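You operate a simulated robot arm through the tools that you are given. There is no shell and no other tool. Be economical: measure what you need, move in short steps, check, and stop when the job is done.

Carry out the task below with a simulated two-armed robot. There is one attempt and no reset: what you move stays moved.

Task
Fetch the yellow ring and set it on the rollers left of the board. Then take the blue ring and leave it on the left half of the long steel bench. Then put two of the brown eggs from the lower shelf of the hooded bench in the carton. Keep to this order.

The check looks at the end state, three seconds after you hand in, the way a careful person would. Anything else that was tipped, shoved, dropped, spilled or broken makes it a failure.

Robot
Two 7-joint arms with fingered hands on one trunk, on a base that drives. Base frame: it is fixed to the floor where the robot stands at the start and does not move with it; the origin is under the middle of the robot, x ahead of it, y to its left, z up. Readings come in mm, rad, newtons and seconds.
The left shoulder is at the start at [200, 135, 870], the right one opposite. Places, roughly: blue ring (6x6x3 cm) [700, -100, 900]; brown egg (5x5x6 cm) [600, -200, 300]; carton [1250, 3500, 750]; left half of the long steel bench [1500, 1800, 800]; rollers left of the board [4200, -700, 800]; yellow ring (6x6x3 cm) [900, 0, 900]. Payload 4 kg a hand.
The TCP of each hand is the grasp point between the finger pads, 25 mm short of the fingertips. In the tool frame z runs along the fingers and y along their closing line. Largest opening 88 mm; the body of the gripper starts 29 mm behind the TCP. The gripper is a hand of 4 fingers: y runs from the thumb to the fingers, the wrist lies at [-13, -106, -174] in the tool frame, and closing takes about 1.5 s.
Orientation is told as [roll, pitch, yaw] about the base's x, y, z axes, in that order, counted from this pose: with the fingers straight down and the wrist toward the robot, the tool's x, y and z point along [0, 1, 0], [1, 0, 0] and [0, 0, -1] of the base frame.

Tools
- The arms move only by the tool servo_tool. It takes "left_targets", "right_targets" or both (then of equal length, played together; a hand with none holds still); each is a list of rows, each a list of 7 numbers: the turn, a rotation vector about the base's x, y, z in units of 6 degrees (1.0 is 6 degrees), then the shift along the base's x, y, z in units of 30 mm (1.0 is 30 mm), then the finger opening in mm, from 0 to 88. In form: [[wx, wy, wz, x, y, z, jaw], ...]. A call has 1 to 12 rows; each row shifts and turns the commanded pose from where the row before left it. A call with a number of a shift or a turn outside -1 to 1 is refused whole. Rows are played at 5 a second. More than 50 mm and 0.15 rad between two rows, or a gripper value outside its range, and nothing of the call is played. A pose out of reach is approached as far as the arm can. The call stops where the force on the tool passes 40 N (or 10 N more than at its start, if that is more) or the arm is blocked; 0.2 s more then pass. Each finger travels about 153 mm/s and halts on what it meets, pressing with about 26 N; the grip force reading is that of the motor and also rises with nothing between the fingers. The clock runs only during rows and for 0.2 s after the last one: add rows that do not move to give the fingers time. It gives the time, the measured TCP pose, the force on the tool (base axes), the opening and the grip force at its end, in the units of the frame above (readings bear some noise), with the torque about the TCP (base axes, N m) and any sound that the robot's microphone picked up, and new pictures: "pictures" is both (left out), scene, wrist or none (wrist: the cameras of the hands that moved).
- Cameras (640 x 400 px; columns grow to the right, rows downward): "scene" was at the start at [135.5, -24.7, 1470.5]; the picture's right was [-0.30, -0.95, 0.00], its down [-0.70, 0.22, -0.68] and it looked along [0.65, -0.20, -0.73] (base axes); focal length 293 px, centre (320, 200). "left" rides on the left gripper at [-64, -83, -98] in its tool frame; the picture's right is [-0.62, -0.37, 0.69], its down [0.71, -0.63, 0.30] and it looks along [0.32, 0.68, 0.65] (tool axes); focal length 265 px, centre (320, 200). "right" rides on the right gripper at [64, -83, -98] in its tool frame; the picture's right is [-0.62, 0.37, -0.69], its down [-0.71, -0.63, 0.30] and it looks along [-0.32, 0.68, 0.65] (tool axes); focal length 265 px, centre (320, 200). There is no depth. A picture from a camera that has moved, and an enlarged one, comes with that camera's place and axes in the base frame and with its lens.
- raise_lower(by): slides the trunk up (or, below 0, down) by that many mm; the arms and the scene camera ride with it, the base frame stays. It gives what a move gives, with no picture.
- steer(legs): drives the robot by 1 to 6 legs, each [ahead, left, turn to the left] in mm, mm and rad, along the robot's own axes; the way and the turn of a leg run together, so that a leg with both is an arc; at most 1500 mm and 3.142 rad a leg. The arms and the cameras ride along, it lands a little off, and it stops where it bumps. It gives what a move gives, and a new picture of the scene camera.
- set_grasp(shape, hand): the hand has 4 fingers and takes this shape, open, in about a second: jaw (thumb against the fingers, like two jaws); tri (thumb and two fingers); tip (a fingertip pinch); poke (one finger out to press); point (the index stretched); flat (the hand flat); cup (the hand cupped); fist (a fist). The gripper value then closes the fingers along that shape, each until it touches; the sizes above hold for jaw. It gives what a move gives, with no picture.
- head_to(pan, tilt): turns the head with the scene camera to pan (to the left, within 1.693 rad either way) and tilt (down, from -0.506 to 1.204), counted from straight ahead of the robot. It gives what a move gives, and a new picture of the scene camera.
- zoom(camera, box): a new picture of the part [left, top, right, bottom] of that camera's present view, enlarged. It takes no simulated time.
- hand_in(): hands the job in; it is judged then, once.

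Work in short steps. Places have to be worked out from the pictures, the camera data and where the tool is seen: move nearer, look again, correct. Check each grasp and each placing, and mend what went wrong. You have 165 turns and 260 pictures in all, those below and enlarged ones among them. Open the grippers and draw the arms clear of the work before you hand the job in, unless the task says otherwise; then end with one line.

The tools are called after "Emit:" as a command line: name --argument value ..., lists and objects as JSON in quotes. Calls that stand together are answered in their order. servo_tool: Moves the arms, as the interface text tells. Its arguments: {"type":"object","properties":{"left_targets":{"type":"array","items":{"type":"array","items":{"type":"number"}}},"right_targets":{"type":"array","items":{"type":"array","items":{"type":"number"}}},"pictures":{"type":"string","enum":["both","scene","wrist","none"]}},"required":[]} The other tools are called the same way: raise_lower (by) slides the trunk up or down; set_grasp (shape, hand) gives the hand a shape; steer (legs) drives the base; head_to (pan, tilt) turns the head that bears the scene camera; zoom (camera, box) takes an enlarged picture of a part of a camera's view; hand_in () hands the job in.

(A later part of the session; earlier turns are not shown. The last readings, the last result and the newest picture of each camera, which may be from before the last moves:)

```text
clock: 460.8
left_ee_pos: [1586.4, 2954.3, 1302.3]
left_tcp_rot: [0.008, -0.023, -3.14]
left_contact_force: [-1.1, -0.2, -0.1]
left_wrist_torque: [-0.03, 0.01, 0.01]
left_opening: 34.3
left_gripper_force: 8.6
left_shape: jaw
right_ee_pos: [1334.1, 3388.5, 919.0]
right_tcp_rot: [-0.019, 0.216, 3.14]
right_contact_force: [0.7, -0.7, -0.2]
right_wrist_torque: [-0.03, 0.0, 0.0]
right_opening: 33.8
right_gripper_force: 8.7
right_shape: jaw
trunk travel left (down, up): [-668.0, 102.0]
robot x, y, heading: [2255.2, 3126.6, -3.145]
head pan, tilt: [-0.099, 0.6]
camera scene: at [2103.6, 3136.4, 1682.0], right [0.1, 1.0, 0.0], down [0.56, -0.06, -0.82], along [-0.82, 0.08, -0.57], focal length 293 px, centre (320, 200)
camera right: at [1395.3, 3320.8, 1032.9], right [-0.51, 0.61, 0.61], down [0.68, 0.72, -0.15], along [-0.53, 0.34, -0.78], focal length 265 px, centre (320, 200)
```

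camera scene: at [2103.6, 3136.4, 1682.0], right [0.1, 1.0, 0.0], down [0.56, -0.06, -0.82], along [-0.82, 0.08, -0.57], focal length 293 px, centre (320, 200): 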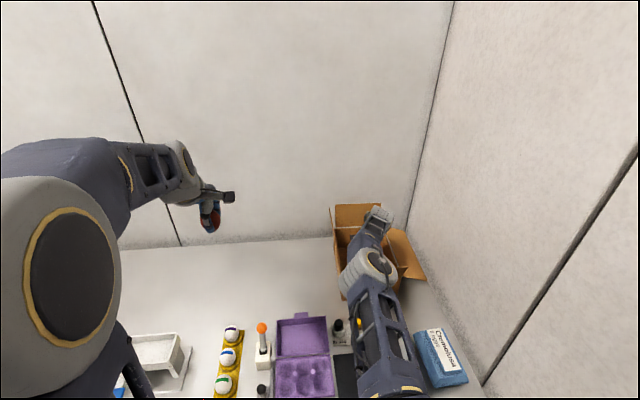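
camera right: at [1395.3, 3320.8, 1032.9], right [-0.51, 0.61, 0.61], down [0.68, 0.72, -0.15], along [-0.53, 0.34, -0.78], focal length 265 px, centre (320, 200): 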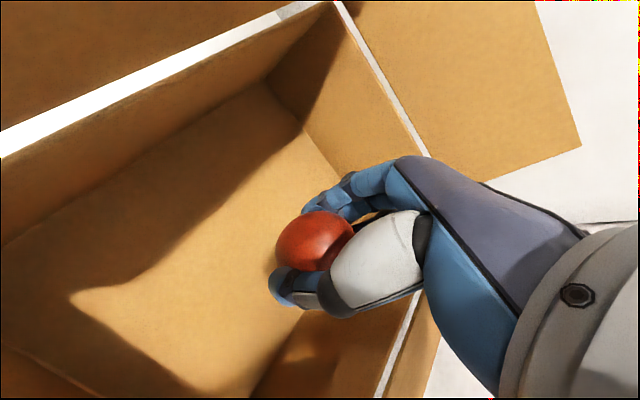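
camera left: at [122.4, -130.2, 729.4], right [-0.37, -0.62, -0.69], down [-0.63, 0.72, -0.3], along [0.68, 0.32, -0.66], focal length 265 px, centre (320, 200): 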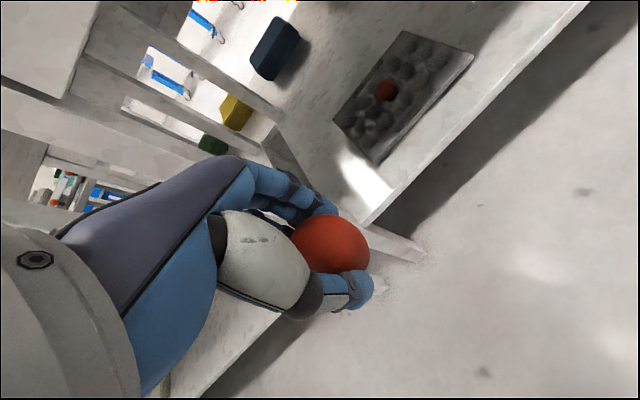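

I check the forearm/flap clearance in a zoomed scene view.

Emit:
zoom --camera "scene" --box '[300, 180, 460, 300]'

```text
3.33 times, centred on (380, 240) of scene
camera zoom: at [2103.6, 3136.4, 1682.0], right [0.1, 1.0, 0.0], down [0.56, -0.06, -0.82], along [-0.82, 0.08, -0.57], focal length 978 px, centre (120, 67)
```

zoom: 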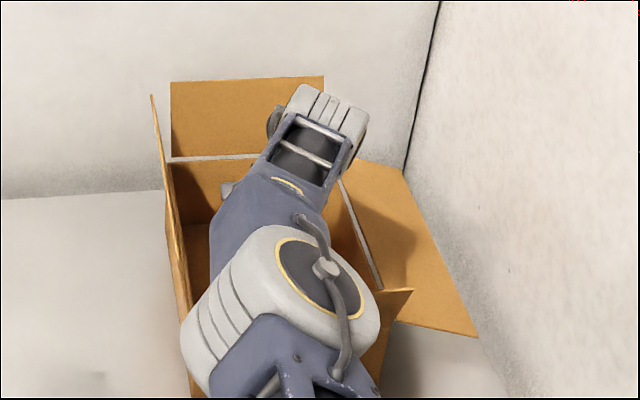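

The mid-joint of the arm is close above the front flap (flap top ≈ x 1504, z 997). I raise the trunk to its top to lift that joint further and shift the hand slightly, then check again.

Emit:
raise_lower --by 100

Emit:
servo_tool --right_targets '[[0, 0, 0, 0, 0, -1, 31], [0, 0, 0, 0, 0, -1, 31], [0, 0, 0, 0, 0, -1, 31], [0, 0, 0, 0, 0, -0.4, 31], [0, 0, 0, 0, 0, 0, 31]]' --pictures "wrist"

Emit:
zoom --camera "scene" --box '[280, 200, 480, 325]'

```text
clock: 462.1
left_ee_pos: [1587.9, 2955.8, 1402.7]
left_tcp_rot: [0.008, -0.023, -3.14]
left_contact_force: [-0.1, -0.2, -0.7]
left_wrist_torque: [0.0, -0.02, -0.02]
left_opening: 34.1
left_gripper_force: 9.5
left_shape: jaw
right_ee_pos: [1333.9, 3388.5, 1019.2]
right_tcp_rot: [-0.02, 0.217, 3.138]
right_contact_force: [1.0, -0.5, -1.1]
right_wrist_torque: [-0.03, 0.0, -0.01]
right_opening: 33.6
right_gripper_force: 8.9
right_shape: jaw
trunk travel left (down, up): [-768.0, 2.0]
robot x, y, heading: [2252.4, 3129.8, -3.148]
head pan, tilt: [-0.099, 0.6]
```

```text
clock: 463.3
left_ee_pos: [1588.3, 2955.2, 1402.8]
left_tcp_rot: [0.009, -0.021, -3.14]
left_contact_force: [-0.4, -0.2, 1.1]
left_wrist_torque: [-0.04, -0.03, 0.01]
left_opening: 34.2
left_gripper_force: 8.9
left_shape: jaw
right_ee_pos: [1340.6, 3382.1, 927.0]
right_tcp_rot: [-0.022, 0.216, 3.14]
right_contact_force: [0.8, 0.0, -0.1]
right_wrist_torque: [0.0, 0.03, -0.01]
right_opening: 33.7
right_gripper_force: 9.3
right_shape: jaw
right hand out of reach, approached as far as the arm can: row 3
trunk travel left (down, up): [-768.0, 2.0]
robot x, y, heading: [2251.4, 3128.1, -3.143]
head pan, tilt: [-0.099, 0.6]
camera right: at [1402.8, 3316.9, 1042.1], right [-0.51, 0.61, 0.61], down [0.68, 0.72, -0.15], along [-0.53, 0.34, -0.78], focal length 265 px, centre (320, 200)
```

right: 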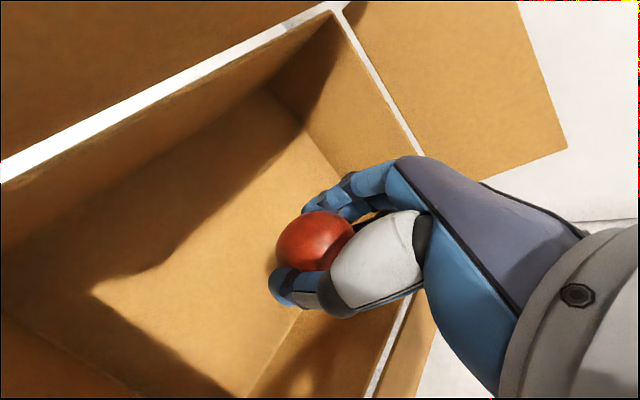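

```text
3.20 times, centred on (380, 262) of scene
camera zoom: at [2103.6, 3136.4, 1782.0], right [0.1, 1.0, 0.0], down [0.56, -0.06, -0.82], along [-0.82, 0.08, -0.57], focal length 939 px, centre (128, 0)
```

zoom: 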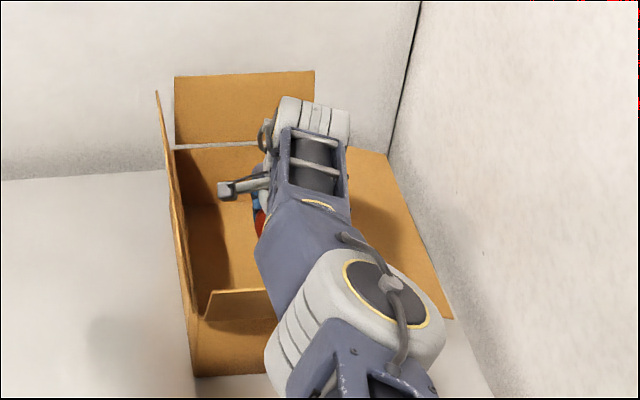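

Now the arm is straighter and ~100 mm above the flap. I lower it rigidly with the trunk: 60 mm first.

Emit:
raise_lower --by -60

Emit:
servo_tool --right_targets '[[0, 0, 0, 0, 0, 0, 31]]'

```text
clock: 464.3
left_ee_pos: [1587.2, 2956.4, 1342.8]
left_tcp_rot: [0.01, -0.024, -3.138]
left_contact_force: [-0.1, 0.0, -1.2]
left_wrist_torque: [0.0, 0.0, -0.02]
left_opening: 34.1
left_gripper_force: 9.0
left_shape: jaw
right_ee_pos: [1341.3, 3384.4, 868.3]
right_tcp_rot: [-0.021, 0.217, 3.141]
right_contact_force: [-0.4, 0.0, -0.3]
right_wrist_torque: [-0.03, 0.0, 0.01]
right_opening: 33.6
right_gripper_force: 9.1
right_shape: jaw
trunk travel left (down, up): [-708.0, 62.0]
robot x, y, heading: [2252.3, 3130.1, -3.142]
head pan, tilt: [-0.099, 0.6]
```

```text
clock: 464.7
left_ee_pos: [1587.7, 2954.1, 1342.4]
left_tcp_rot: [0.009, -0.024, -3.141]
left_contact_force: [-1.0, -0.7, -0.1]
left_wrist_torque: [-0.02, 0.02, -0.03]
left_opening: 34.1
left_gripper_force: 9.2
left_shape: jaw
right_ee_pos: [1342.0, 3383.7, 867.9]
right_tcp_rot: [-0.021, 0.216, 3.139]
right_contact_force: [-0.9, -0.2, -0.7]
right_wrist_torque: [-0.01, 0.02, 0.01]
right_opening: 33.7
right_gripper_force: 9.0
right_shape: jaw
trunk travel left (down, up): [-708.0, 62.0]
robot x, y, heading: [2252.8, 3127.4, -3.139]
head pan, tilt: [-0.099, 0.6]
camera scene: at [2103.6, 3136.4, 1722.1], right [0.1, 1.0, 0.0], down [0.56, -0.06, -0.82], along [-0.82, 0.08, -0.57], focal length 293 px, centre (320, 200)
camera right: at [1402.8, 3317.0, 982.4], right [-0.51, 0.61, 0.61], down [0.68, 0.72, -0.15], along [-0.53, 0.34, -0.78], focal length 265 px, centre (320, 200)
```

scene: 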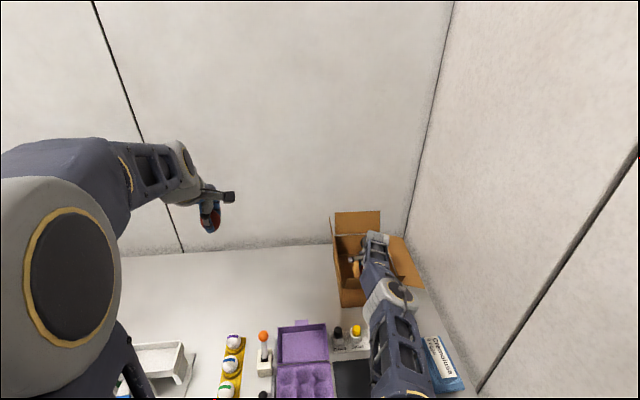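
right: 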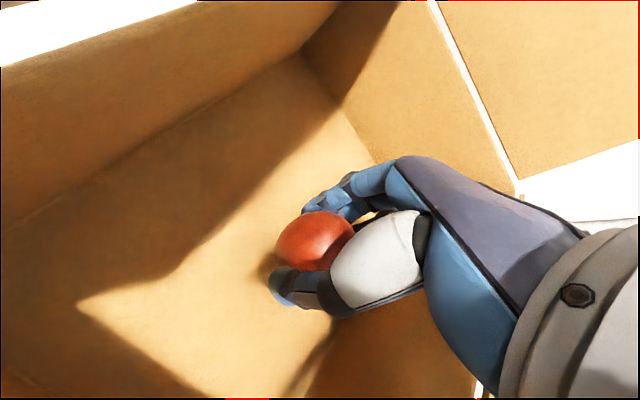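

Floor of the carton is at z≈805. I lower another 20 mm.

Emit:
raise_lower --by -20

Emit:
servo_tool --right_targets '[[0, 0, 0, 0, 0, -0.1, 31], [0, 0, 0, 0, 0, 0, 31]]' --pictures "wrist"

```text
clock: 465.4
left_ee_pos: [1587.7, 2955.7, 1322.2]
left_tcp_rot: [0.007, -0.024, -3.139]
left_contact_force: [0.6, 0.2, -0.4]
left_wrist_torque: [0.02, 0.02, 0.02]
left_opening: 33.9
left_gripper_force: 9.0
left_shape: jaw
right_ee_pos: [1342.3, 3384.4, 847.9]
right_tcp_rot: [-0.022, 0.216, 3.139]
right_contact_force: [-0.1, 0.5, -0.6]
right_wrist_torque: [-0.01, 0.02, -0.04]
right_opening: 33.8
right_gripper_force: 8.8
right_shape: jaw
trunk travel left (down, up): [-688.0, 82.0]
robot x, y, heading: [2249.5, 3126.3, -3.137]
head pan, tilt: [-0.099, 0.6]
```

```text
clock: 466.0
left_ee_pos: [1588.3, 2954.5, 1322.7]
left_tcp_rot: [0.008, -0.024, -3.14]
left_contact_force: [-0.5, -0.1, -0.2]
left_wrist_torque: [0.02, -0.03, 0.03]
left_opening: 34.0
left_gripper_force: 8.9
left_shape: jaw
right_ee_pos: [1343.6, 3383.4, 844.8]
right_tcp_rot: [-0.02, 0.217, 3.139]
right_contact_force: [1.7, -1.7, 5.6]
right_wrist_torque: [0.01, -0.04, 0.01]
right_opening: 33.9
right_gripper_force: 9.1
right_shape: jaw
trunk travel left (down, up): [-688.0, 82.0]
robot x, y, heading: [2250.8, 3128.8, -3.141]
head pan, tilt: [-0.099, 0.6]
camera right: at [1403.9, 3316.3, 959.3], right [-0.51, 0.61, 0.61], down [0.68, 0.72, -0.15], along [-0.53, 0.34, -0.78], focal length 265 px, centre (320, 200)
```

right: 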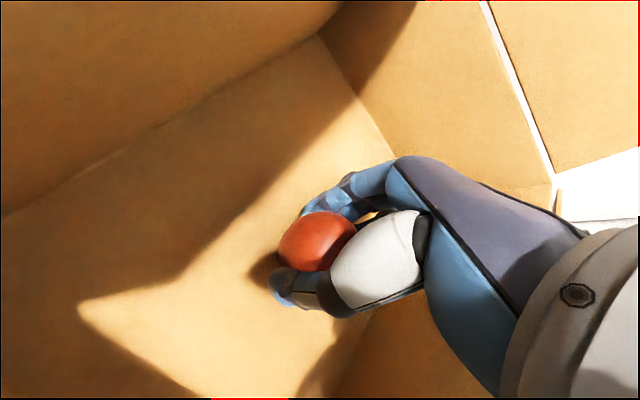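

The egg just touches the carton floor (5.6 N). I open slowly.

Emit:
servo_tool --right_targets '[[0, 0, 0, 0, 0, 0, 36], [0, 0, 0, 0, 0, 0, 42], [0, 0, 0, 0, 0, 0, 50], [0, 0, 0, 0, 0, 0, 60], [0, 0, 0, 0, 0, 0, 66], [0, 0, 0, 0, 0, 0, 66]]' --pictures "wrist"

```text
clock: 467.4
left_ee_pos: [1587.0, 2955.0, 1322.5]
left_tcp_rot: [0.009, -0.024, -3.141]
left_contact_force: [0.0, -0.1, 0.3]
left_wrist_torque: [0.01, 0.01, 0.0]
left_opening: 34.1
left_gripper_force: 9.0
left_shape: jaw
right_ee_pos: [1343.1, 3382.3, 845.2]
right_tcp_rot: [-0.022, 0.216, 3.14]
right_contact_force: [0.1, -0.2, -0.2]
right_wrist_torque: [0.03, 0.02, -0.02]
right_opening: 65.9
right_gripper_force: 0.1
right_shape: jaw
trunk travel left (down, up): [-688.0, 82.0]
robot x, y, heading: [2253.9, 3127.3, -3.137]
head pan, tilt: [-0.099, 0.6]
camera right: at [1403.7, 3316.4, 959.2], right [-0.51, 0.61, 0.61], down [0.68, 0.72, -0.15], along [-0.53, 0.34, -0.78], focal length 265 px, centre (320, 200)
```

right: 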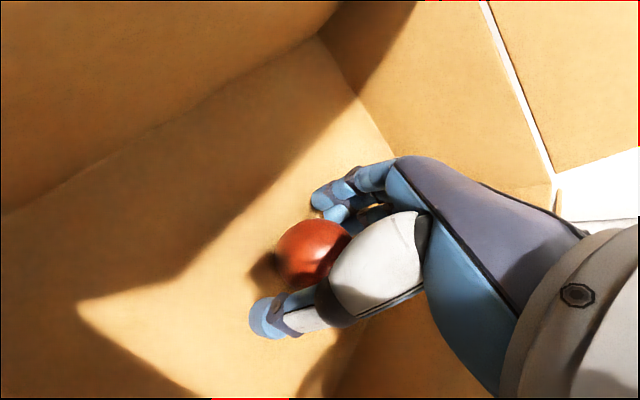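

The egg lies on the carton floor. I open fully and lift out with the trunk, then by hand.

Emit:
servo_tool --right_targets '[[0, 0, 0, 0, 0, 0, 76], [0, 0, 0, 0, 0, 0, 80], [0, 0, 0, 0, 0, 0.3, 80], [0, 0, 0, 0, 0, 0.7, 80], [0, 0, 0, 0, 0, 0, 80]]' --pictures "wrist"

Emit:
raise_lower --by 80

Emit:
servo_tool --right_targets '[[0, 0, 0, 0, 0, 1, 80], [0, 0, 0, 0, 0, 1, 80], [0, 0, 0, 0, 0, 1, 80], [0, 0, 0, 0, 0, 0, 80]]' --pictures "wrist"

```text
clock: 468.6
left_ee_pos: [1586.8, 2954.6, 1323.2]
left_tcp_rot: [0.008, -0.021, -3.14]
left_contact_force: [0.4, 0.3, -1.0]
left_wrist_torque: [0.03, 0.02, -0.01]
left_opening: 34.1
left_gripper_force: 8.4
left_shape: jaw
right_ee_pos: [1338.5, 3383.8, 873.7]
right_tcp_rot: [-0.021, 0.219, 3.142]
right_contact_force: [0.1, -1.2, -0.5]
right_wrist_torque: [0.02, -0.02, 0.01]
right_opening: 79.4
right_gripper_force: 0.0
right_shape: jaw
right hand out of reach, approached as far as the arm can: row 4
trunk travel left (down, up): [-688.0, 82.0]
robot x, y, heading: [2251.1, 3128.2, -3.146]
head pan, tilt: [-0.099, 0.6]
camera right: at [1398.6, 3317.8, 988.6], right [-0.51, 0.61, 0.61], down [0.68, 0.72, -0.15], along [-0.53, 0.34, -0.78], focal length 265 px, centre (320, 200)
```

right: 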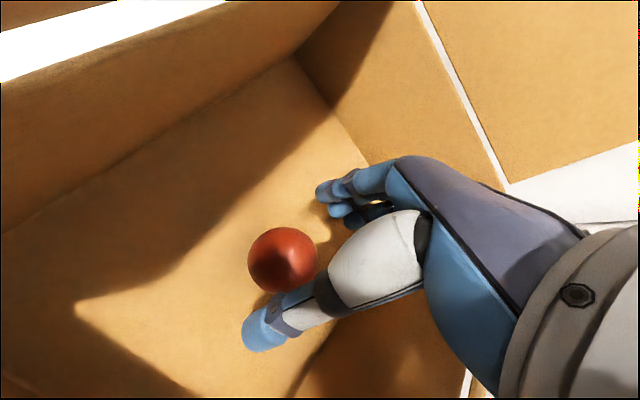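

```text
clock: 469.8
left_ee_pos: [1585.9, 2955.7, 1401.8]
left_tcp_rot: [0.01, -0.022, -3.141]
left_contact_force: [0.2, 0.3, -1.7]
left_wrist_torque: [0.03, -0.01, -0.02]
left_opening: 34.1
left_gripper_force: 9.4
left_shape: jaw
right_ee_pos: [1337.5, 3384.7, 954.7]
right_tcp_rot: [-0.02, 0.218, 3.14]
right_contact_force: [-0.6, -0.6, -0.2]
right_wrist_torque: [0.0, -0.01, 0.0]
right_opening: 79.8
right_gripper_force: 0.0
right_shape: jaw
trunk travel left (down, up): [-768.0, 2.0]
robot x, y, heading: [2255.8, 3131.4, -3.144]
head pan, tilt: [-0.099, 0.6]
```

```text
clock: 470.8
left_ee_pos: [1587.9, 2955.3, 1402.7]
left_tcp_rot: [0.008, -0.022, -3.14]
left_contact_force: [-0.5, 0.2, -1.3]
left_wrist_torque: [-0.03, -0.02, -0.02]
left_opening: 33.9
left_gripper_force: 8.6
left_shape: jaw
right_ee_pos: [1323.0, 3387.2, 1042.0]
right_tcp_rot: [-0.022, 0.22, 3.14]
right_contact_force: [-0.6, 0.0, -0.6]
right_wrist_torque: [0.0, 0.0, -0.06]
right_opening: 79.8
right_gripper_force: 0.0
right_shape: jaw
right hand out of reach, approached as far as the arm can: row 1, 2, 3
trunk travel left (down, up): [-768.0, 2.0]
robot x, y, heading: [2252.3, 3130.9, -3.137]
head pan, tilt: [-0.099, 0.6]
camera right: at [1383.1, 3321.1, 1156.6], right [-0.51, 0.61, 0.61], down [0.68, 0.72, -0.15], along [-0.53, 0.34, -0.78], focal length 265 px, centre (320, 200)
```

right: 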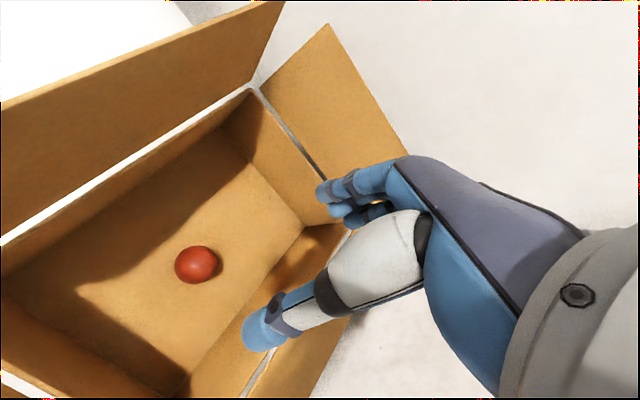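

The first egg lies in the carton. I withdraw the right arm upward and back.

Emit:
servo_tool --right_targets '[[0, 0, 0, 0.3, 0, 1, 80], [0, 0.5, 0, 1, 0, 1, 80], [0, 0.5, 0, 1, 0, 0.8, 80], [0, 0.5, 0, 1, 0, 0.6, 80], [0, 0.5, 0, 1, 0, 0.5, 80], [0, 0, 0, 1, 0, 0.5, 80], [0, 0, 0, 1, 0, 0.5, 80], [0, 0, 0, 1, 0, 0.5, 80], [0, 0, 0, 1, 0, 0.5, 80], [0, 0, 0, 1, 0, 0.5, 80], [0, 0, 0, 1, 0, 0.5, 80], [0, 0, 0, 1, 0, 0.5, 80]]' --pictures "scene"

```text
clock: 473.4
left_ee_pos: [1586.9, 2954.7, 1402.8]
left_tcp_rot: [0.008, -0.023, -3.138]
left_contact_force: [0.3, 0.2, -1.3]
left_wrist_torque: [0.02, 0.02, -0.03]
left_opening: 34.2
left_gripper_force: 9.1
left_shape: jaw
right_ee_pos: [1307.1, 3464.3, 1233.4]
right_tcp_rot: [-0.019, 0.009, 3.142]
right_contact_force: [-0.8, -0.4, 0.3]
right_wrist_torque: [-0.01, 0.03, 0.01]
right_opening: 80.1
right_gripper_force: 0.1
right_shape: jaw
right hand out of reach, approached as far as the arm can: row 1, 2, 3, 4, 5, 6, 7, 8, 9, 10, 11, 12
trunk travel left (down, up): [-768.0, 2.0]
robot x, y, heading: [2251.3, 3130.3, -3.146]
head pan, tilt: [-0.099, 0.6]
camera scene: at [2103.4, 3136.4, 1782.0], right [0.1, 1.0, 0.0], down [0.56, -0.06, -0.82], along [-0.82, 0.08, -0.57], focal length 293 px, centre (320, 200)
```

scene: 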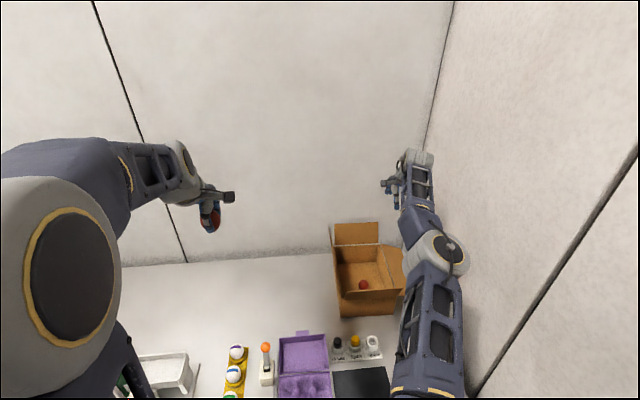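

The arm got stretched along its limit, but the carton and egg are fine. I pull straight back toward the robot.

Emit:
servo_tool --right_targets '[[0, 0, 0, 1, 0, 0, 80], [0, 0, 0, 1, 0, 0, 80], [0, 0, 0, 1, 0, 0, 80], [0, 0, 0, 1, 0, 0, 80], [0, 0, 0, 1, 0, 0, 80], [0, 0, 0, 1, 0, 0, 80], [0, 0, 0, 0, 0, 0, 80]]' --pictures "scene"

```text
clock: 475.0
left_ee_pos: [1587.2, 2954.9, 1402.0]
left_tcp_rot: [0.011, -0.021, -3.14]
left_contact_force: [-0.2, -0.6, -1.3]
left_wrist_torque: [-0.03, -0.03, -0.01]
left_opening: 34.1
left_gripper_force: 8.5
left_shape: jaw
right_ee_pos: [1333.6, 3522.3, 1262.4]
right_tcp_rot: [-0.018, 0.009, 3.14]
right_contact_force: [0.9, 0.4, 0.7]
right_wrist_torque: [-0.01, 0.0, -0.01]
right_opening: 80.1
right_gripper_force: 0.1
right_shape: jaw
right hand out of reach, approached as far as the arm can: row 1, 2, 3, 4, 5, 6
trunk travel left (down, up): [-768.0, 2.0]
robot x, y, heading: [2251.7, 3125.1, -3.14]
head pan, tilt: [-0.099, 0.6]
camera scene: at [2103.7, 3136.5, 1782.0], right [0.1, 1.0, 0.0], down [0.56, -0.06, -0.83], along [-0.82, 0.08, -0.56], focal length 293 px, centre (320, 200)
```

scene: 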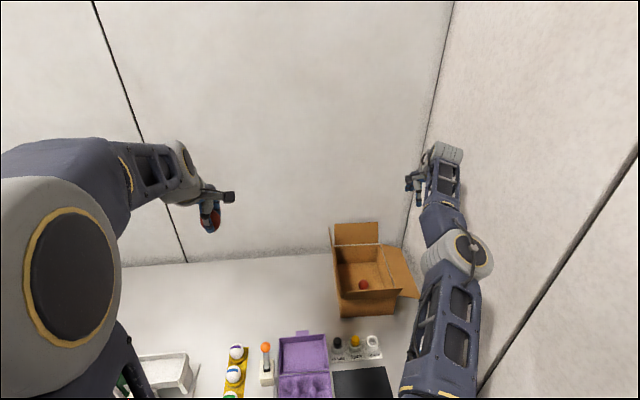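

The elbow is at its straight limit. I back the robot away from the bench (hands are well above everything) to sort out the arm in free space.

Emit:
steer --legs '[[-350, 100, 0], [-300, 0, 0]]'

Emit:
servo_tool --right_targets '[[0, 0, 0, 0.5, -0.5, -1, 80], [0, 0, 0, 0.5, -0.5, -1, 80], [0, 0, 0, 0.5, -0.5, -1, 80], [0, 0, 0, 0.5, -0.5, -1, 80], [0, 0, 0, 1, 0, -1, 80], [0, 0, 0, 1, 0, 0, 80], [0, 0, 0, 1, 0, 0, 80], [0, 0, 0, 0, 0, 0, 80]]' --pictures "scene"

```text
clock: 478.9
left_ee_pos: [2235.0, 2855.7, 1402.6]
left_tcp_rot: [0.008, -0.023, 3.141]
left_contact_force: [0.2, 0.1, -0.8]
left_wrist_torque: [-0.03, -0.01, -0.01]
left_opening: 33.8
left_gripper_force: 8.9
left_shape: jaw
right_ee_pos: [1983.2, 3425.0, 1262.5]
right_tcp_rot: [-0.02, 0.007, 3.138]
right_contact_force: [0.2, 0.4, -0.5]
right_wrist_torque: [0.0, 0.01, 0.02]
right_opening: 79.9
right_gripper_force: 0.1
right_shape: jaw
trunk travel left (down, up): [-768.0, 2.0]
robot x, y, heading: [2903.6, 3026.9, 3.144]
head pan, tilt: [-0.099, 0.6]
camera scene: at [2752.2, 3036.2, 1782.0], right [0.1, 0.99, 0.0], down [0.56, -0.06, -0.82], along [-0.82, 0.08, -0.57], focal length 293 px, centre (320, 200)
```

scene: 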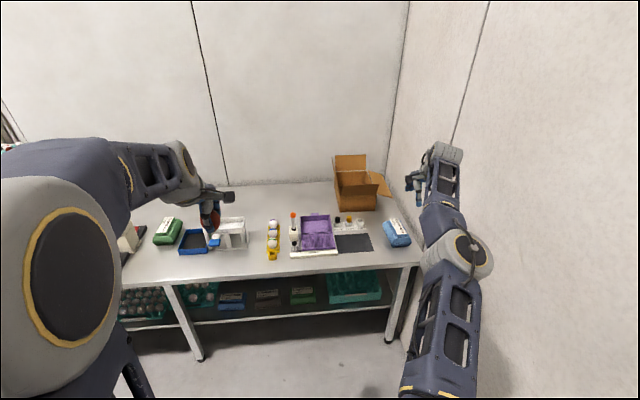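

```text
clock: 480.7
left_ee_pos: [2235.4, 2856.3, 1402.2]
left_tcp_rot: [0.008, -0.023, 3.139]
left_contact_force: [0.1, -0.5, -0.1]
left_wrist_torque: [0.01, 0.01, 0.01]
left_opening: 33.8
left_gripper_force: 9.6
left_shape: jaw
right_ee_pos: [1975.5, 3431.1, 1118.7]
right_tcp_rot: [-0.019, 0.011, 3.141]
right_contact_force: [-0.3, 0.3, -0.1]
right_wrist_torque: [-0.01, -0.03, 0.01]
right_opening: 79.9
right_gripper_force: 0.1
right_shape: jaw
right hand out of reach, approached as far as the arm can: row 1, 2, 3, 4, 5, 6, 7
trunk travel left (down, up): [-768.0, 2.0]
robot x, y, heading: [2900.1, 3028.7, 3.139]
head pan, tilt: [-0.099, 0.6]
camera scene: at [2752.4, 3036.3, 1782.0], right [0.1, 0.99, 0.0], down [0.56, -0.06, -0.83], along [-0.82, 0.08, -0.56], focal length 293 px, centre (320, 200)
```

scene: 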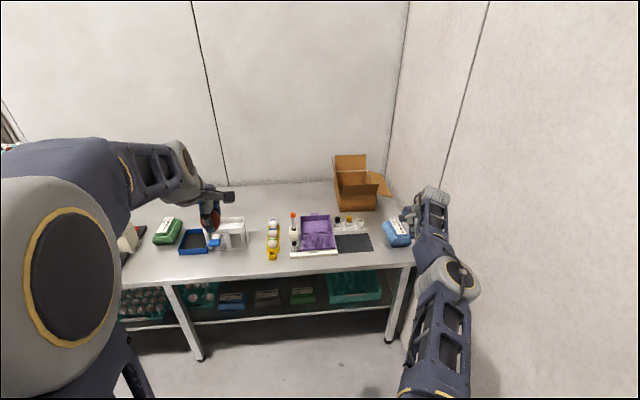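

The arm is stretched straight (a singular pose). I try swinging the hand toward the centre to let the elbow bend.

Emit:
servo_tool --right_targets '[[0, 0, 0.5, 0, -1, 0, 80], [0, 0, 0.5, 0, -1, 0, 80], [0, 0, 0.5, 0, -1, 0, 80], [0, 0, 0.5, 0, -1, 0, 80], [0, 0, 0, 0.5, -1, 0, 80], [0, 0, 0, 0.5, -1, 0, 80], [0, 0, 0, 1, -0.5, 0, 80], [0, 0, 0, 1, 0, 0, 80], [0, 0, 0, 0, 0, 0, 80]]' --pictures "scene"

```text
clock: 482.7
left_ee_pos: [2235.5, 2855.7, 1402.0]
left_tcp_rot: [0.01, -0.023, -3.142]
left_contact_force: [0.4, 0.3, -0.8]
left_wrist_torque: [0.03, -0.02, -0.01]
left_opening: 34.2
left_gripper_force: 9.3
left_shape: jaw
right_ee_pos: [1994.7, 3250.3, 1116.5]
right_tcp_rot: [-0.02, 0.008, -2.93]
right_contact_force: [0.6, -0.1, 0.4]
right_wrist_torque: [-0.01, 0.03, -0.02]
right_opening: 79.8
right_gripper_force: 0.0
right_shape: jaw
right hand out of reach, approached as far as the arm can: row 1, 2, 3, 4, 5, 6, 7
trunk travel left (down, up): [-768.0, 2.0]
robot x, y, heading: [2904.6, 3029.0, 3.144]
head pan, tilt: [-0.099, 0.6]
camera scene: at [2752.2, 3035.7, 1782.1], right [0.1, 0.99, 0.0], down [0.56, -0.06, -0.82], along [-0.82, 0.08, -0.57], focal length 293 px, centre (320, 200)
```

scene: 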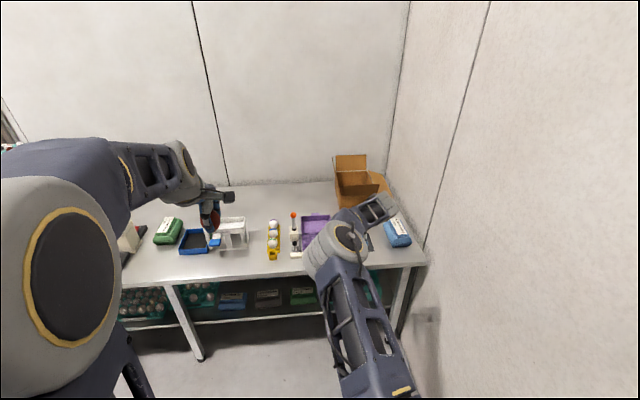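

The elbow bends again. I pull the hand back further.

Emit:
servo_tool --right_targets '[[0, 0, -0.5, 1, 0, 0, 80], [0, 0, -0.5, 1, 0, 0, 80], [0, 0, -0.5, 1, 0, 0.3, 80], [0, 0, -0.5, 1, 0, 0.5, 80], [0, 0, 0, 1, 0, 0.5, 80], [0, 0, 0, 0.5, 0, 0.5, 80], [0, 0, 0, 0, 0, 0, 80]]' --pictures "scene"

```text
clock: 484.3
left_ee_pos: [2235.2, 2856.0, 1403.0]
left_tcp_rot: [0.009, -0.021, 3.139]
left_contact_force: [1.2, -0.7, -0.8]
left_wrist_torque: [-0.03, -0.04, 0.01]
left_opening: 34.5
left_gripper_force: 9.1
left_shape: jaw
right_ee_pos: [2160.1, 3254.9, 1170.4]
right_tcp_rot: [-0.02, 0.01, 3.138]
right_contact_force: [0.4, 0.4, -0.1]
right_wrist_torque: [0.0, 0.0, 0.01]
right_opening: 80.3
right_gripper_force: 0.0
right_shape: jaw
trunk travel left (down, up): [-768.0, 2.0]
robot x, y, heading: [2899.7, 3029.1, 3.14]
head pan, tilt: [-0.099, 0.6]
camera scene: at [2752.5, 3036.2, 1782.1], right [0.1, 0.99, 0.0], down [0.56, -0.06, -0.83], along [-0.82, 0.08, -0.56], focal length 293 px, centre (320, 200)
```

scene: 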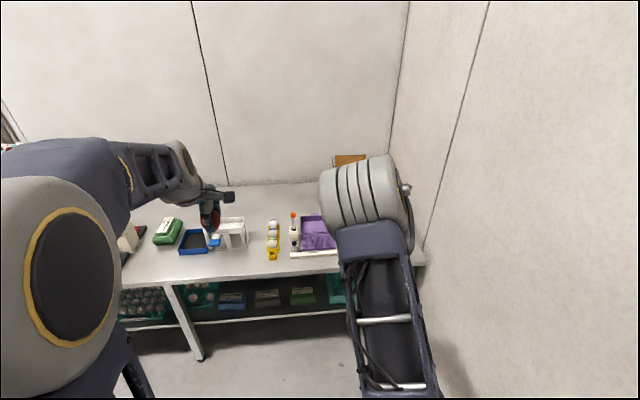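

The right arm is nicely folded again. I tuck it back and up, to leave room for the left arm.

Emit:
servo_tool --right_targets '[[0, 0, 0, 0.9, -0.2, 0.9, 80], [0, 0, 0, 0.9, -0.2, 0.9, 80], [0, 0, 0, 0.9, -0.2, 0.9, 80], [0, 0, 0, 0.9, -0.2, 0.9, 80], [0, 0, 0, 0.9, -0.2, 0.9, 80], [0, 0, 0, 0.9, -0.2, 0.9, 80], [0, 0, 0, 0.9, -0.2, 0.9, 80], [0, 0, 0, 0, 0, 0, 80]]' --pictures "scene"

```text
clock: 486.1
left_ee_pos: [2235.9, 2856.0, 1402.6]
left_tcp_rot: [0.01, -0.023, 3.14]
left_contact_force: [0.0, 0.4, -0.6]
left_wrist_torque: [0.01, -0.01, 0.0]
left_opening: 34.0
left_gripper_force: 9.1
left_shape: jaw
right_ee_pos: [2348.2, 3213.0, 1358.4]
right_tcp_rot: [-0.02, 0.009, 3.139]
right_contact_force: [0.0, 0.1, 0.1]
right_wrist_torque: [-0.01, 0.02, 0.04]
right_opening: 79.9
right_gripper_force: 0.0
right_shape: jaw
trunk travel left (down, up): [-768.0, 2.0]
robot x, y, heading: [2900.1, 3020.1, 3.146]
head pan, tilt: [-0.099, 0.6]
camera scene: at [2752.5, 3035.7, 1782.1], right [0.1, 0.99, 0.0], down [0.56, -0.06, -0.83], along [-0.82, 0.08, -0.56], focal length 293 px, centre (320, 200)
```

scene: 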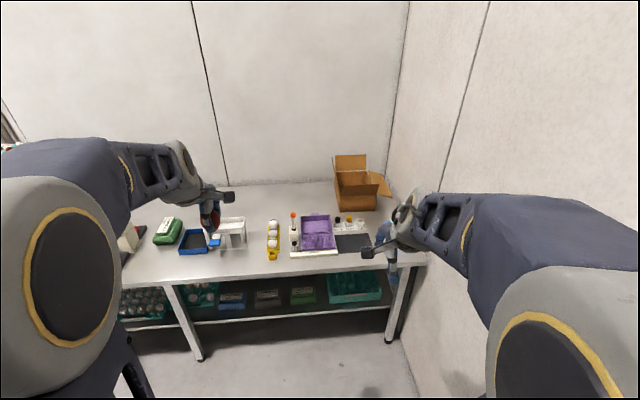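

Both arms are in good postures. I drive up to the carton with the robot at y≈3290 and lower the trunk 180 mm.

Emit:
steer --legs '[[350, -268, 0], [298, 0, 0]]'

Emit:
raise_lower --by -180

Emit:
servo_tool --left_targets '[[0, 0, 0, 0, 1, 0, 31], [0, 0, 0, 0, 1, 0, 31], [0, 0, 0, 0, 1, 0, 31], [0, 0, 0, -0.3, 1, -0.3, 31], [0, 0, 0, -0.5, 1, -0.4, 31], [0, 0, 0, -0.8, 1, -0.5, 31], [0, 0, 0, -1, 0.6, -0.5, 31], [0, 0, 0, -1, 0.5, -0.5, 31], [0, 0, 0, -1, 0.3, -0.5, 31], [0, 0, 0, -1, 0, -0.5, 31], [0, 0, 0, 0, 0, 0, 31]]'

```text
clock: 490.5
left_ee_pos: [1581.9, 3122.6, 1402.7]
left_tcp_rot: [0.008, -0.023, -3.141]
left_contact_force: [0.1, 0.4, -0.6]
left_wrist_torque: [0.0, 0.01, 0.02]
left_opening: 34.0
left_gripper_force: 8.7
left_shape: jaw
right_ee_pos: [1691.5, 3479.1, 1357.7]
right_tcp_rot: [-0.019, 0.01, -3.143]
right_contact_force: [-1.2, 0.2, -0.8]
right_wrist_torque: [0.0, -0.01, 0.01]
right_opening: 80.0
right_gripper_force: 0.0
right_shape: jaw
trunk travel left (down, up): [-768.0, 2.0]
robot x, y, heading: [2245.1, 3297.6, -3.142]
head pan, tilt: [-0.099, 0.6]
camera scene: at [2097.9, 3304.5, 1782.1], right [0.1, 1.0, 0.0], down [0.56, -0.06, -0.83], along [-0.82, 0.08, -0.56], focal length 293 px, centre (320, 200)
```

scene: 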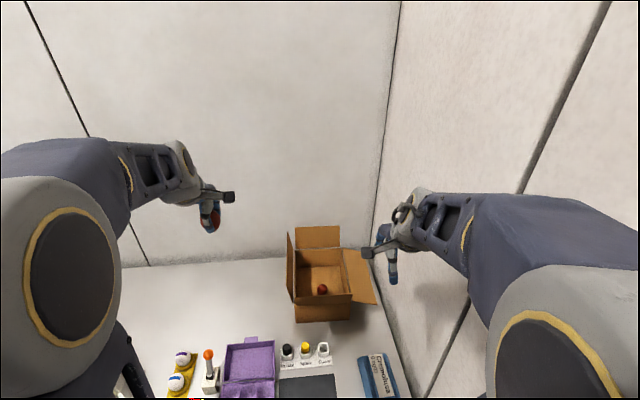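

```text
clock: 492.5
left_ee_pos: [1581.5, 3121.7, 1222.0]
left_tcp_rot: [0.009, -0.022, -3.137]
left_contact_force: [0.8, 0.4, -0.3]
left_wrist_torque: [0.02, -0.02, 0.0]
left_opening: 34.2
left_gripper_force: 9.4
left_shape: jaw
right_ee_pos: [1691.7, 3479.1, 1178.3]
right_tcp_rot: [-0.021, 0.009, -3.141]
right_contact_force: [0.0, 0.0, 1.1]
right_wrist_torque: [-0.04, -0.02, -0.01]
right_opening: 79.6
right_gripper_force: 0.0
right_shape: jaw
trunk travel left (down, up): [-588.0, 182.0]
robot x, y, heading: [2243.2, 3298.8, -3.137]
head pan, tilt: [-0.099, 0.6]
```

```text
clock: 494.9
left_ee_pos: [1413.4, 3345.3, 1125.8]
left_tcp_rot: [0.008, -0.021, -3.14]
left_contact_force: [-0.1, 0.5, 0.0]
left_wrist_torque: [0.03, 0.0, -0.01]
left_opening: 34.3
left_gripper_force: 9.2
left_shape: jaw
right_ee_pos: [1692.6, 3479.7, 1179.5]
right_tcp_rot: [-0.02, 0.009, -3.143]
right_contact_force: [0.8, -0.1, 0.8]
right_wrist_torque: [0.0, -0.02, 0.01]
right_opening: 79.7
right_gripper_force: 0.0
right_shape: jaw
trunk travel left (down, up): [-588.0, 182.0]
robot x, y, heading: [2244.4, 3299.0, -3.142]
head pan, tilt: [-0.099, 0.6]
camera scene: at [2097.7, 3304.5, 1602.0], right [0.1, 1.0, 0.0], down [0.56, -0.06, -0.83], along [-0.82, 0.08, -0.56], focal length 293 px, centre (320, 200)
camera left: at [1497.8, 3408.7, 1222.2], right [0.35, 0.61, -0.71], down [0.62, -0.72, -0.31], along [-0.7, -0.33, -0.64], focal length 265 px, centre (320, 200)
```

scene: 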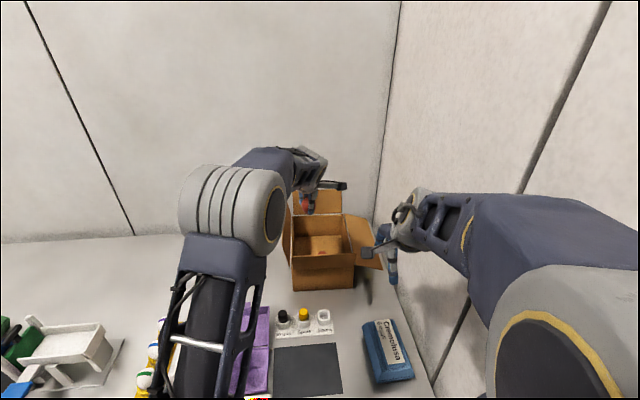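
left: 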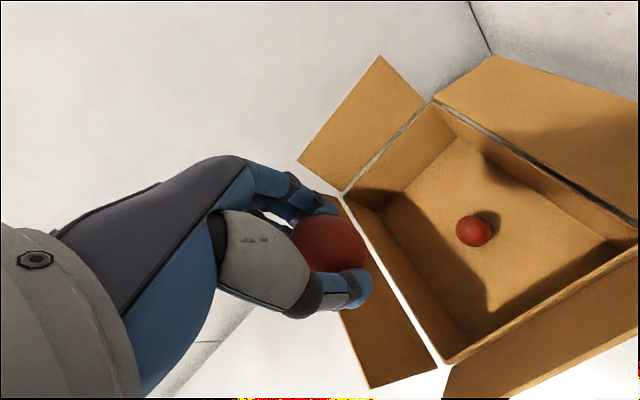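

Good reach; the first egg is visible at (1344,3386). I'll put this one at about (1390,3333): I tilt the hand ~18° and lower to z≈1040.

Emit:
servo_tool --left_targets '[[0, -0.6, 0, -0.3, -0.2, -0.5, 31], [0, -0.6, 0, -0.3, -0.1, -0.5, 31], [0, -0.6, 0, -0.2, -0.1, -0.5, 31], [0, -0.6, 0, 0, 0, -0.5, 31], [0, -0.6, 0, 0, 0, -0.5, 31], [0, 0, 0, 0, 0, -0.4, 31], [0, 0, 0, 0, 0, 0, 31]]'

```text
clock: 496.5
left_ee_pos: [1389.2, 3332.2, 1040.0]
left_tcp_rot: [0.009, 0.291, -3.139]
left_contact_force: [-0.2, -0.3, -0.3]
left_wrist_torque: [-0.03, 0.03, 0.01]
left_opening: 34.1
left_gripper_force: 8.7
left_shape: jaw
right_ee_pos: [1692.0, 3480.2, 1179.3]
right_tcp_rot: [-0.018, 0.009, -3.14]
right_contact_force: [-0.5, -0.8, 0.7]
right_wrist_torque: [-0.02, 0.03, 0.0]
right_opening: 80.2
right_gripper_force: 0.0
right_shape: jaw
trunk travel left (down, up): [-588.0, 182.0]
robot x, y, heading: [2249.5, 3296.0, -3.138]
head pan, tilt: [-0.099, 0.6]
camera scene: at [2097.6, 3304.5, 1602.0], right [0.1, 1.0, 0.0], down [0.56, -0.06, -0.83], along [-0.82, 0.08, -0.56], focal length 293 px, centre (320, 200)
camera left: at [1439.5, 3396.9, 1157.3], right [0.55, 0.61, -0.56], down [0.69, -0.72, -0.1], along [-0.47, -0.33, -0.82], focal length 265 px, centre (320, 200)
```

scene: 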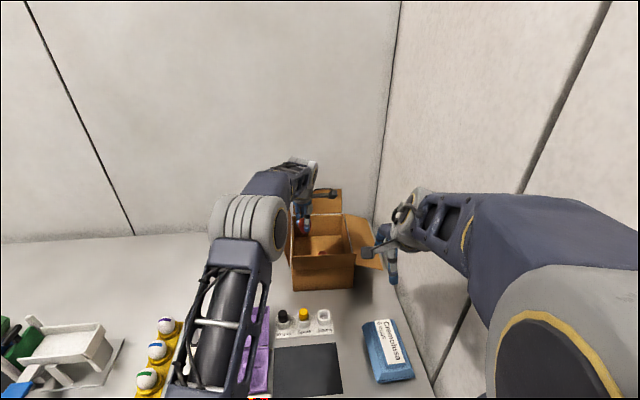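
left: 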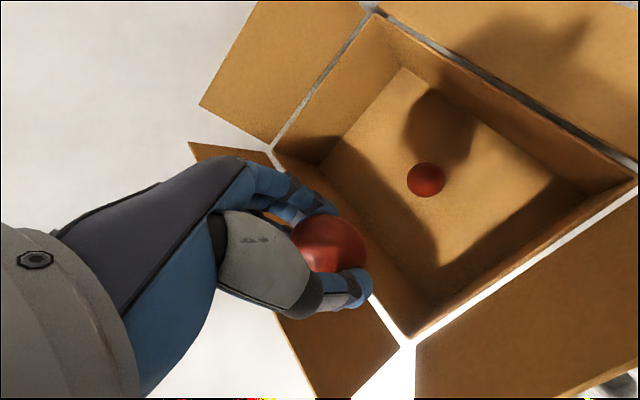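

To keep the forearm above the front flap I again raise the trunk 100 mm, then descend with the hand.

Emit:
raise_lower --by 100

Emit:
servo_tool --left_targets '[[0, 0, 0, 0, 0, -1, 31], [0, 0, 0, 0, 0, -1, 31], [0, 0, 0, 0, 0, -1, 31], [0, 0, 0, 0, 0, -1, 31], [0, 0, 0, 0, 0, -1, 31], [0, 0, 0, 0, 0, -1, 31], [0, 0, 0, 0, 0, 0, 31]]'

Emit:
zoom --camera "scene" --box '[200, 180, 400, 305]'

```text
clock: 497.8
left_ee_pos: [1388.6, 3333.1, 1139.6]
left_tcp_rot: [0.013, 0.292, -3.138]
left_contact_force: [-0.1, 0.8, -0.1]
left_wrist_torque: [0.0, 0.02, -0.02]
left_opening: 34.0
left_gripper_force: 9.0
left_shape: jaw
right_ee_pos: [1692.3, 3479.4, 1278.4]
right_tcp_rot: [-0.019, 0.007, -3.142]
right_contact_force: [0.0, -0.4, 0.2]
right_wrist_torque: [0.03, 0.03, 0.0]
right_opening: 79.8
right_gripper_force: 0.0
right_shape: jaw
trunk travel left (down, up): [-688.0, 82.0]
robot x, y, heading: [2245.4, 3296.0, -3.139]
head pan, tilt: [-0.099, 0.6]
```

```text
clock: 499.4
left_ee_pos: [1389.9, 3332.7, 959.4]
left_tcp_rot: [0.008, 0.29, -3.14]
left_contact_force: [0.4, 0.7, -0.7]
left_wrist_torque: [-0.01, 0.03, 0.02]
left_opening: 34.1
left_gripper_force: 8.9
left_shape: jaw
right_ee_pos: [1692.3, 3479.4, 1278.5]
right_tcp_rot: [-0.019, 0.008, -3.142]
right_contact_force: [-0.3, 0.4, 0.6]
right_wrist_torque: [0.01, 0.02, 0.01]
right_opening: 80.1
right_gripper_force: 0.0
right_shape: jaw
trunk travel left (down, up): [-688.0, 82.0]
robot x, y, heading: [2246.0, 3297.9, -3.144]
head pan, tilt: [-0.099, 0.6]
camera scene: at [2097.6, 3304.5, 1702.0], right [0.1, 1.0, 0.0], down [0.56, -0.06, -0.83], along [-0.82, 0.08, -0.56], focal length 293 px, centre (320, 200)
camera left: at [1439.7, 3397.0, 1078.0], right [0.55, 0.61, -0.56], down [0.69, -0.72, -0.1], along [-0.47, -0.33, -0.82], focal length 265 px, centre (320, 200)
```

scene: 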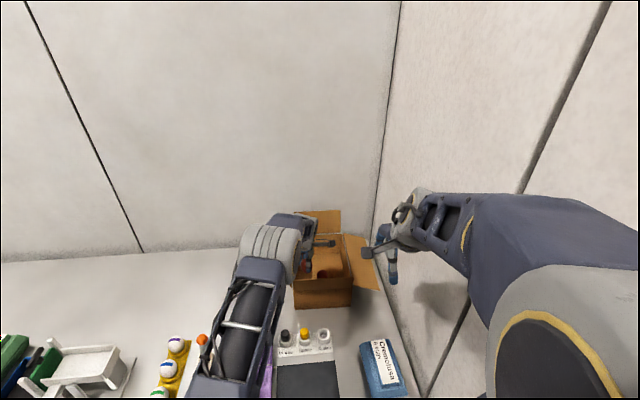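
left: 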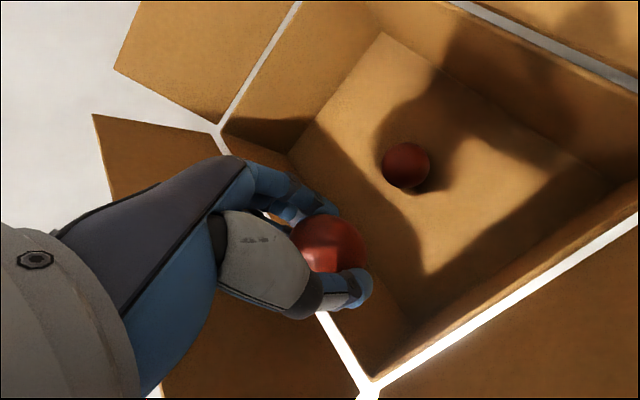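

```text
3.20 times, centred on (300, 242) of scene
camera zoom: at [2097.6, 3304.5, 1702.0], right [0.1, 1.0, 0.0], down [0.56, -0.06, -0.83], along [-0.82, 0.08, -0.56], focal length 939 px, centre (384, 64)
```

zoom: 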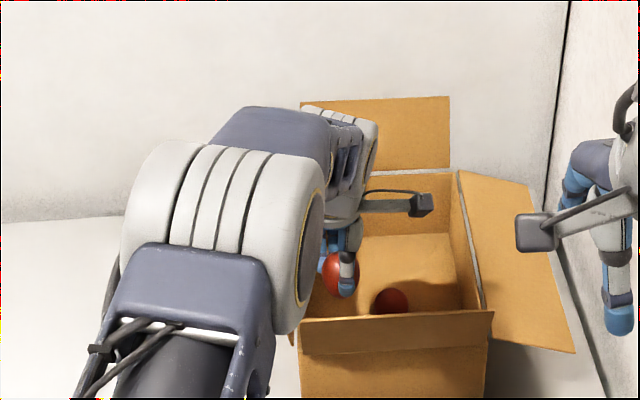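

The forearm is now well above the flap. I lower with the trunk by 95 mm.

Emit:
raise_lower --by -95

Emit:
servo_tool --left_targets '[[0, 0, 0, 0, 0, 0, 31]]' --pictures "wrist"

```text
clock: 500.7
left_ee_pos: [1390.0, 3331.7, 867.0]
left_tcp_rot: [0.009, 0.291, -3.139]
left_contact_force: [0.0, 1.2, -0.2]
left_wrist_torque: [0.01, -0.01, 0.03]
left_opening: 34.0
left_gripper_force: 9.3
left_shape: jaw
right_ee_pos: [1692.2, 3479.6, 1183.8]
right_tcp_rot: [-0.019, 0.01, -3.141]
right_contact_force: [-0.3, 0.1, 0.4]
right_wrist_torque: [0.01, 0.0, -0.01]
right_opening: 79.8
right_gripper_force: 0.1
right_shape: jaw
trunk travel left (down, up): [-593.0, 177.0]
robot x, y, heading: [2243.3, 3295.5, -3.14]
head pan, tilt: [-0.099, 0.6]
```

```text
clock: 501.1
left_ee_pos: [1389.1, 3333.0, 864.5]
left_tcp_rot: [0.009, 0.292, -3.138]
left_contact_force: [0.2, -0.7, -0.5]
left_wrist_torque: [0.01, 0.02, -0.02]
left_opening: 34.0
left_gripper_force: 9.3
left_shape: jaw
right_ee_pos: [1693.2, 3479.4, 1183.6]
right_tcp_rot: [-0.02, 0.008, -3.142]
right_contact_force: [-1.0, 0.0, -0.2]
right_wrist_torque: [-0.02, -0.01, 0.0]
right_opening: 79.9
right_gripper_force: 0.1
right_shape: jaw
trunk travel left (down, up): [-593.0, 177.0]
robot x, y, heading: [2247.1, 3296.0, -3.141]
head pan, tilt: [-0.099, 0.6]
camera left: at [1439.8, 3397.0, 983.2], right [0.55, 0.61, -0.56], down [0.69, -0.72, -0.1], along [-0.47, -0.33, -0.82], focal length 265 px, centre (320, 200)
```

left: 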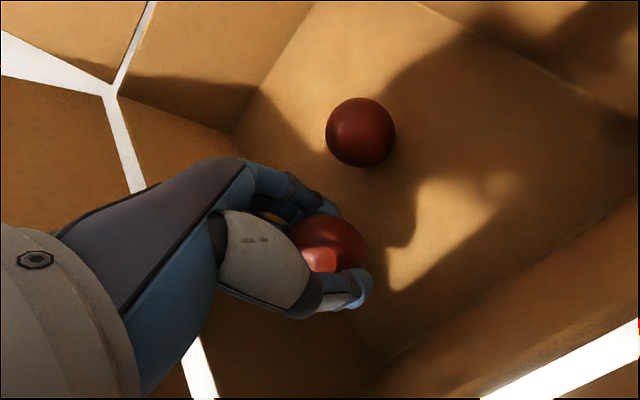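

Close to the floor; the first egg is beside it with space. I lower 18 mm in small steps.

Emit:
servo_tool --left_targets '[[0, 0, 0, 0, 0, -0.2, 31], [0, 0, 0, 0, 0, -0.2, 31], [0, 0, 0, 0, 0, -0.15, 31], [0, 0, 0, 0, 0, -0.1, 31], [0, 0, 0, 0, 0, 0, 31]]' --pictures "wrist"

```text
clock: 502.3
left_ee_pos: [1388.7, 3331.6, 847.5]
left_tcp_rot: [0.01, 0.29, -3.138]
left_contact_force: [-1.5, 1.1, 5.5]
left_wrist_torque: [-0.01, 0.03, -0.03]
left_opening: 34.1
left_gripper_force: 9.4
left_shape: jaw
right_ee_pos: [1692.8, 3479.6, 1183.4]
right_tcp_rot: [-0.018, 0.01, -3.142]
right_contact_force: [-0.1, 0.2, 0.0]
right_wrist_torque: [0.0, 0.0, -0.02]
right_opening: 79.9
right_gripper_force: 0.0
right_shape: jaw
trunk travel left (down, up): [-593.0, 177.0]
robot x, y, heading: [2246.3, 3296.7, -3.138]
head pan, tilt: [-0.099, 0.6]
camera left: at [1439.6, 3397.1, 964.5], right [0.55, 0.61, -0.56], down [0.69, -0.72, -0.11], along [-0.47, -0.33, -0.82], focal length 265 px, centre (320, 200)
```

left: 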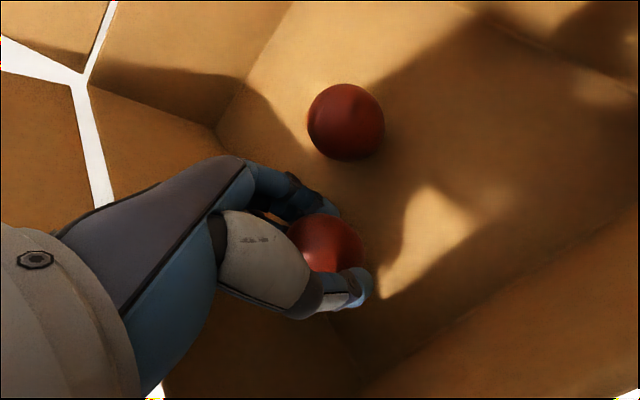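

It touches the floor (5.5 N). I open slowly, then lift.

Emit:
servo_tool --left_targets '[[0, 0, 0, 0, 0, 0, 36], [0, 0, 0, 0, 0, 0, 42], [0, 0, 0, 0, 0, 0, 50], [0, 0, 0, 0, 0, 0, 60], [0, 0, 0, 0, 0, 0, 68], [0, 0, 0, 0, 0, 0, 68]]' --pictures "wrist"

```text
clock: 503.7
left_ee_pos: [1388.4, 3332.7, 846.4]
left_tcp_rot: [0.009, 0.291, -3.139]
left_contact_force: [-0.3, -0.6, -0.7]
left_wrist_torque: [0.03, 0.03, 0.03]
left_opening: 67.8
left_gripper_force: 0.2
left_shape: jaw
right_ee_pos: [1693.5, 3479.4, 1183.1]
right_tcp_rot: [-0.019, 0.008, -3.142]
right_contact_force: [-0.3, 0.8, -0.6]
right_wrist_torque: [0.02, -0.01, -0.02]
right_opening: 80.1
right_gripper_force: 0.1
right_shape: jaw
trunk travel left (down, up): [-593.0, 177.0]
robot x, y, heading: [2248.9, 3292.9, -3.143]
head pan, tilt: [-0.099, 0.6]
camera left: at [1439.8, 3396.8, 963.8], right [0.55, 0.61, -0.56], down [0.69, -0.72, -0.1], along [-0.47, -0.33, -0.82], focal length 265 px, centre (320, 200)
```

left: 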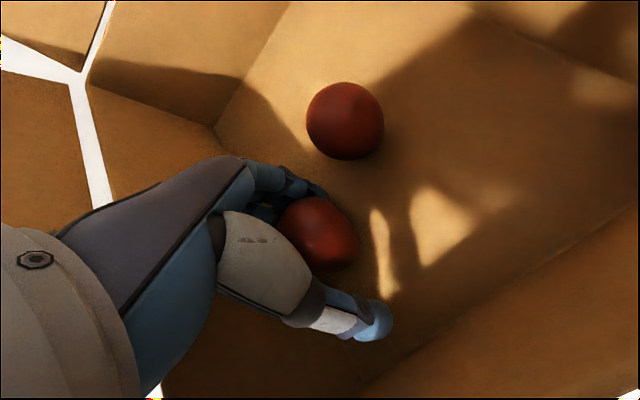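

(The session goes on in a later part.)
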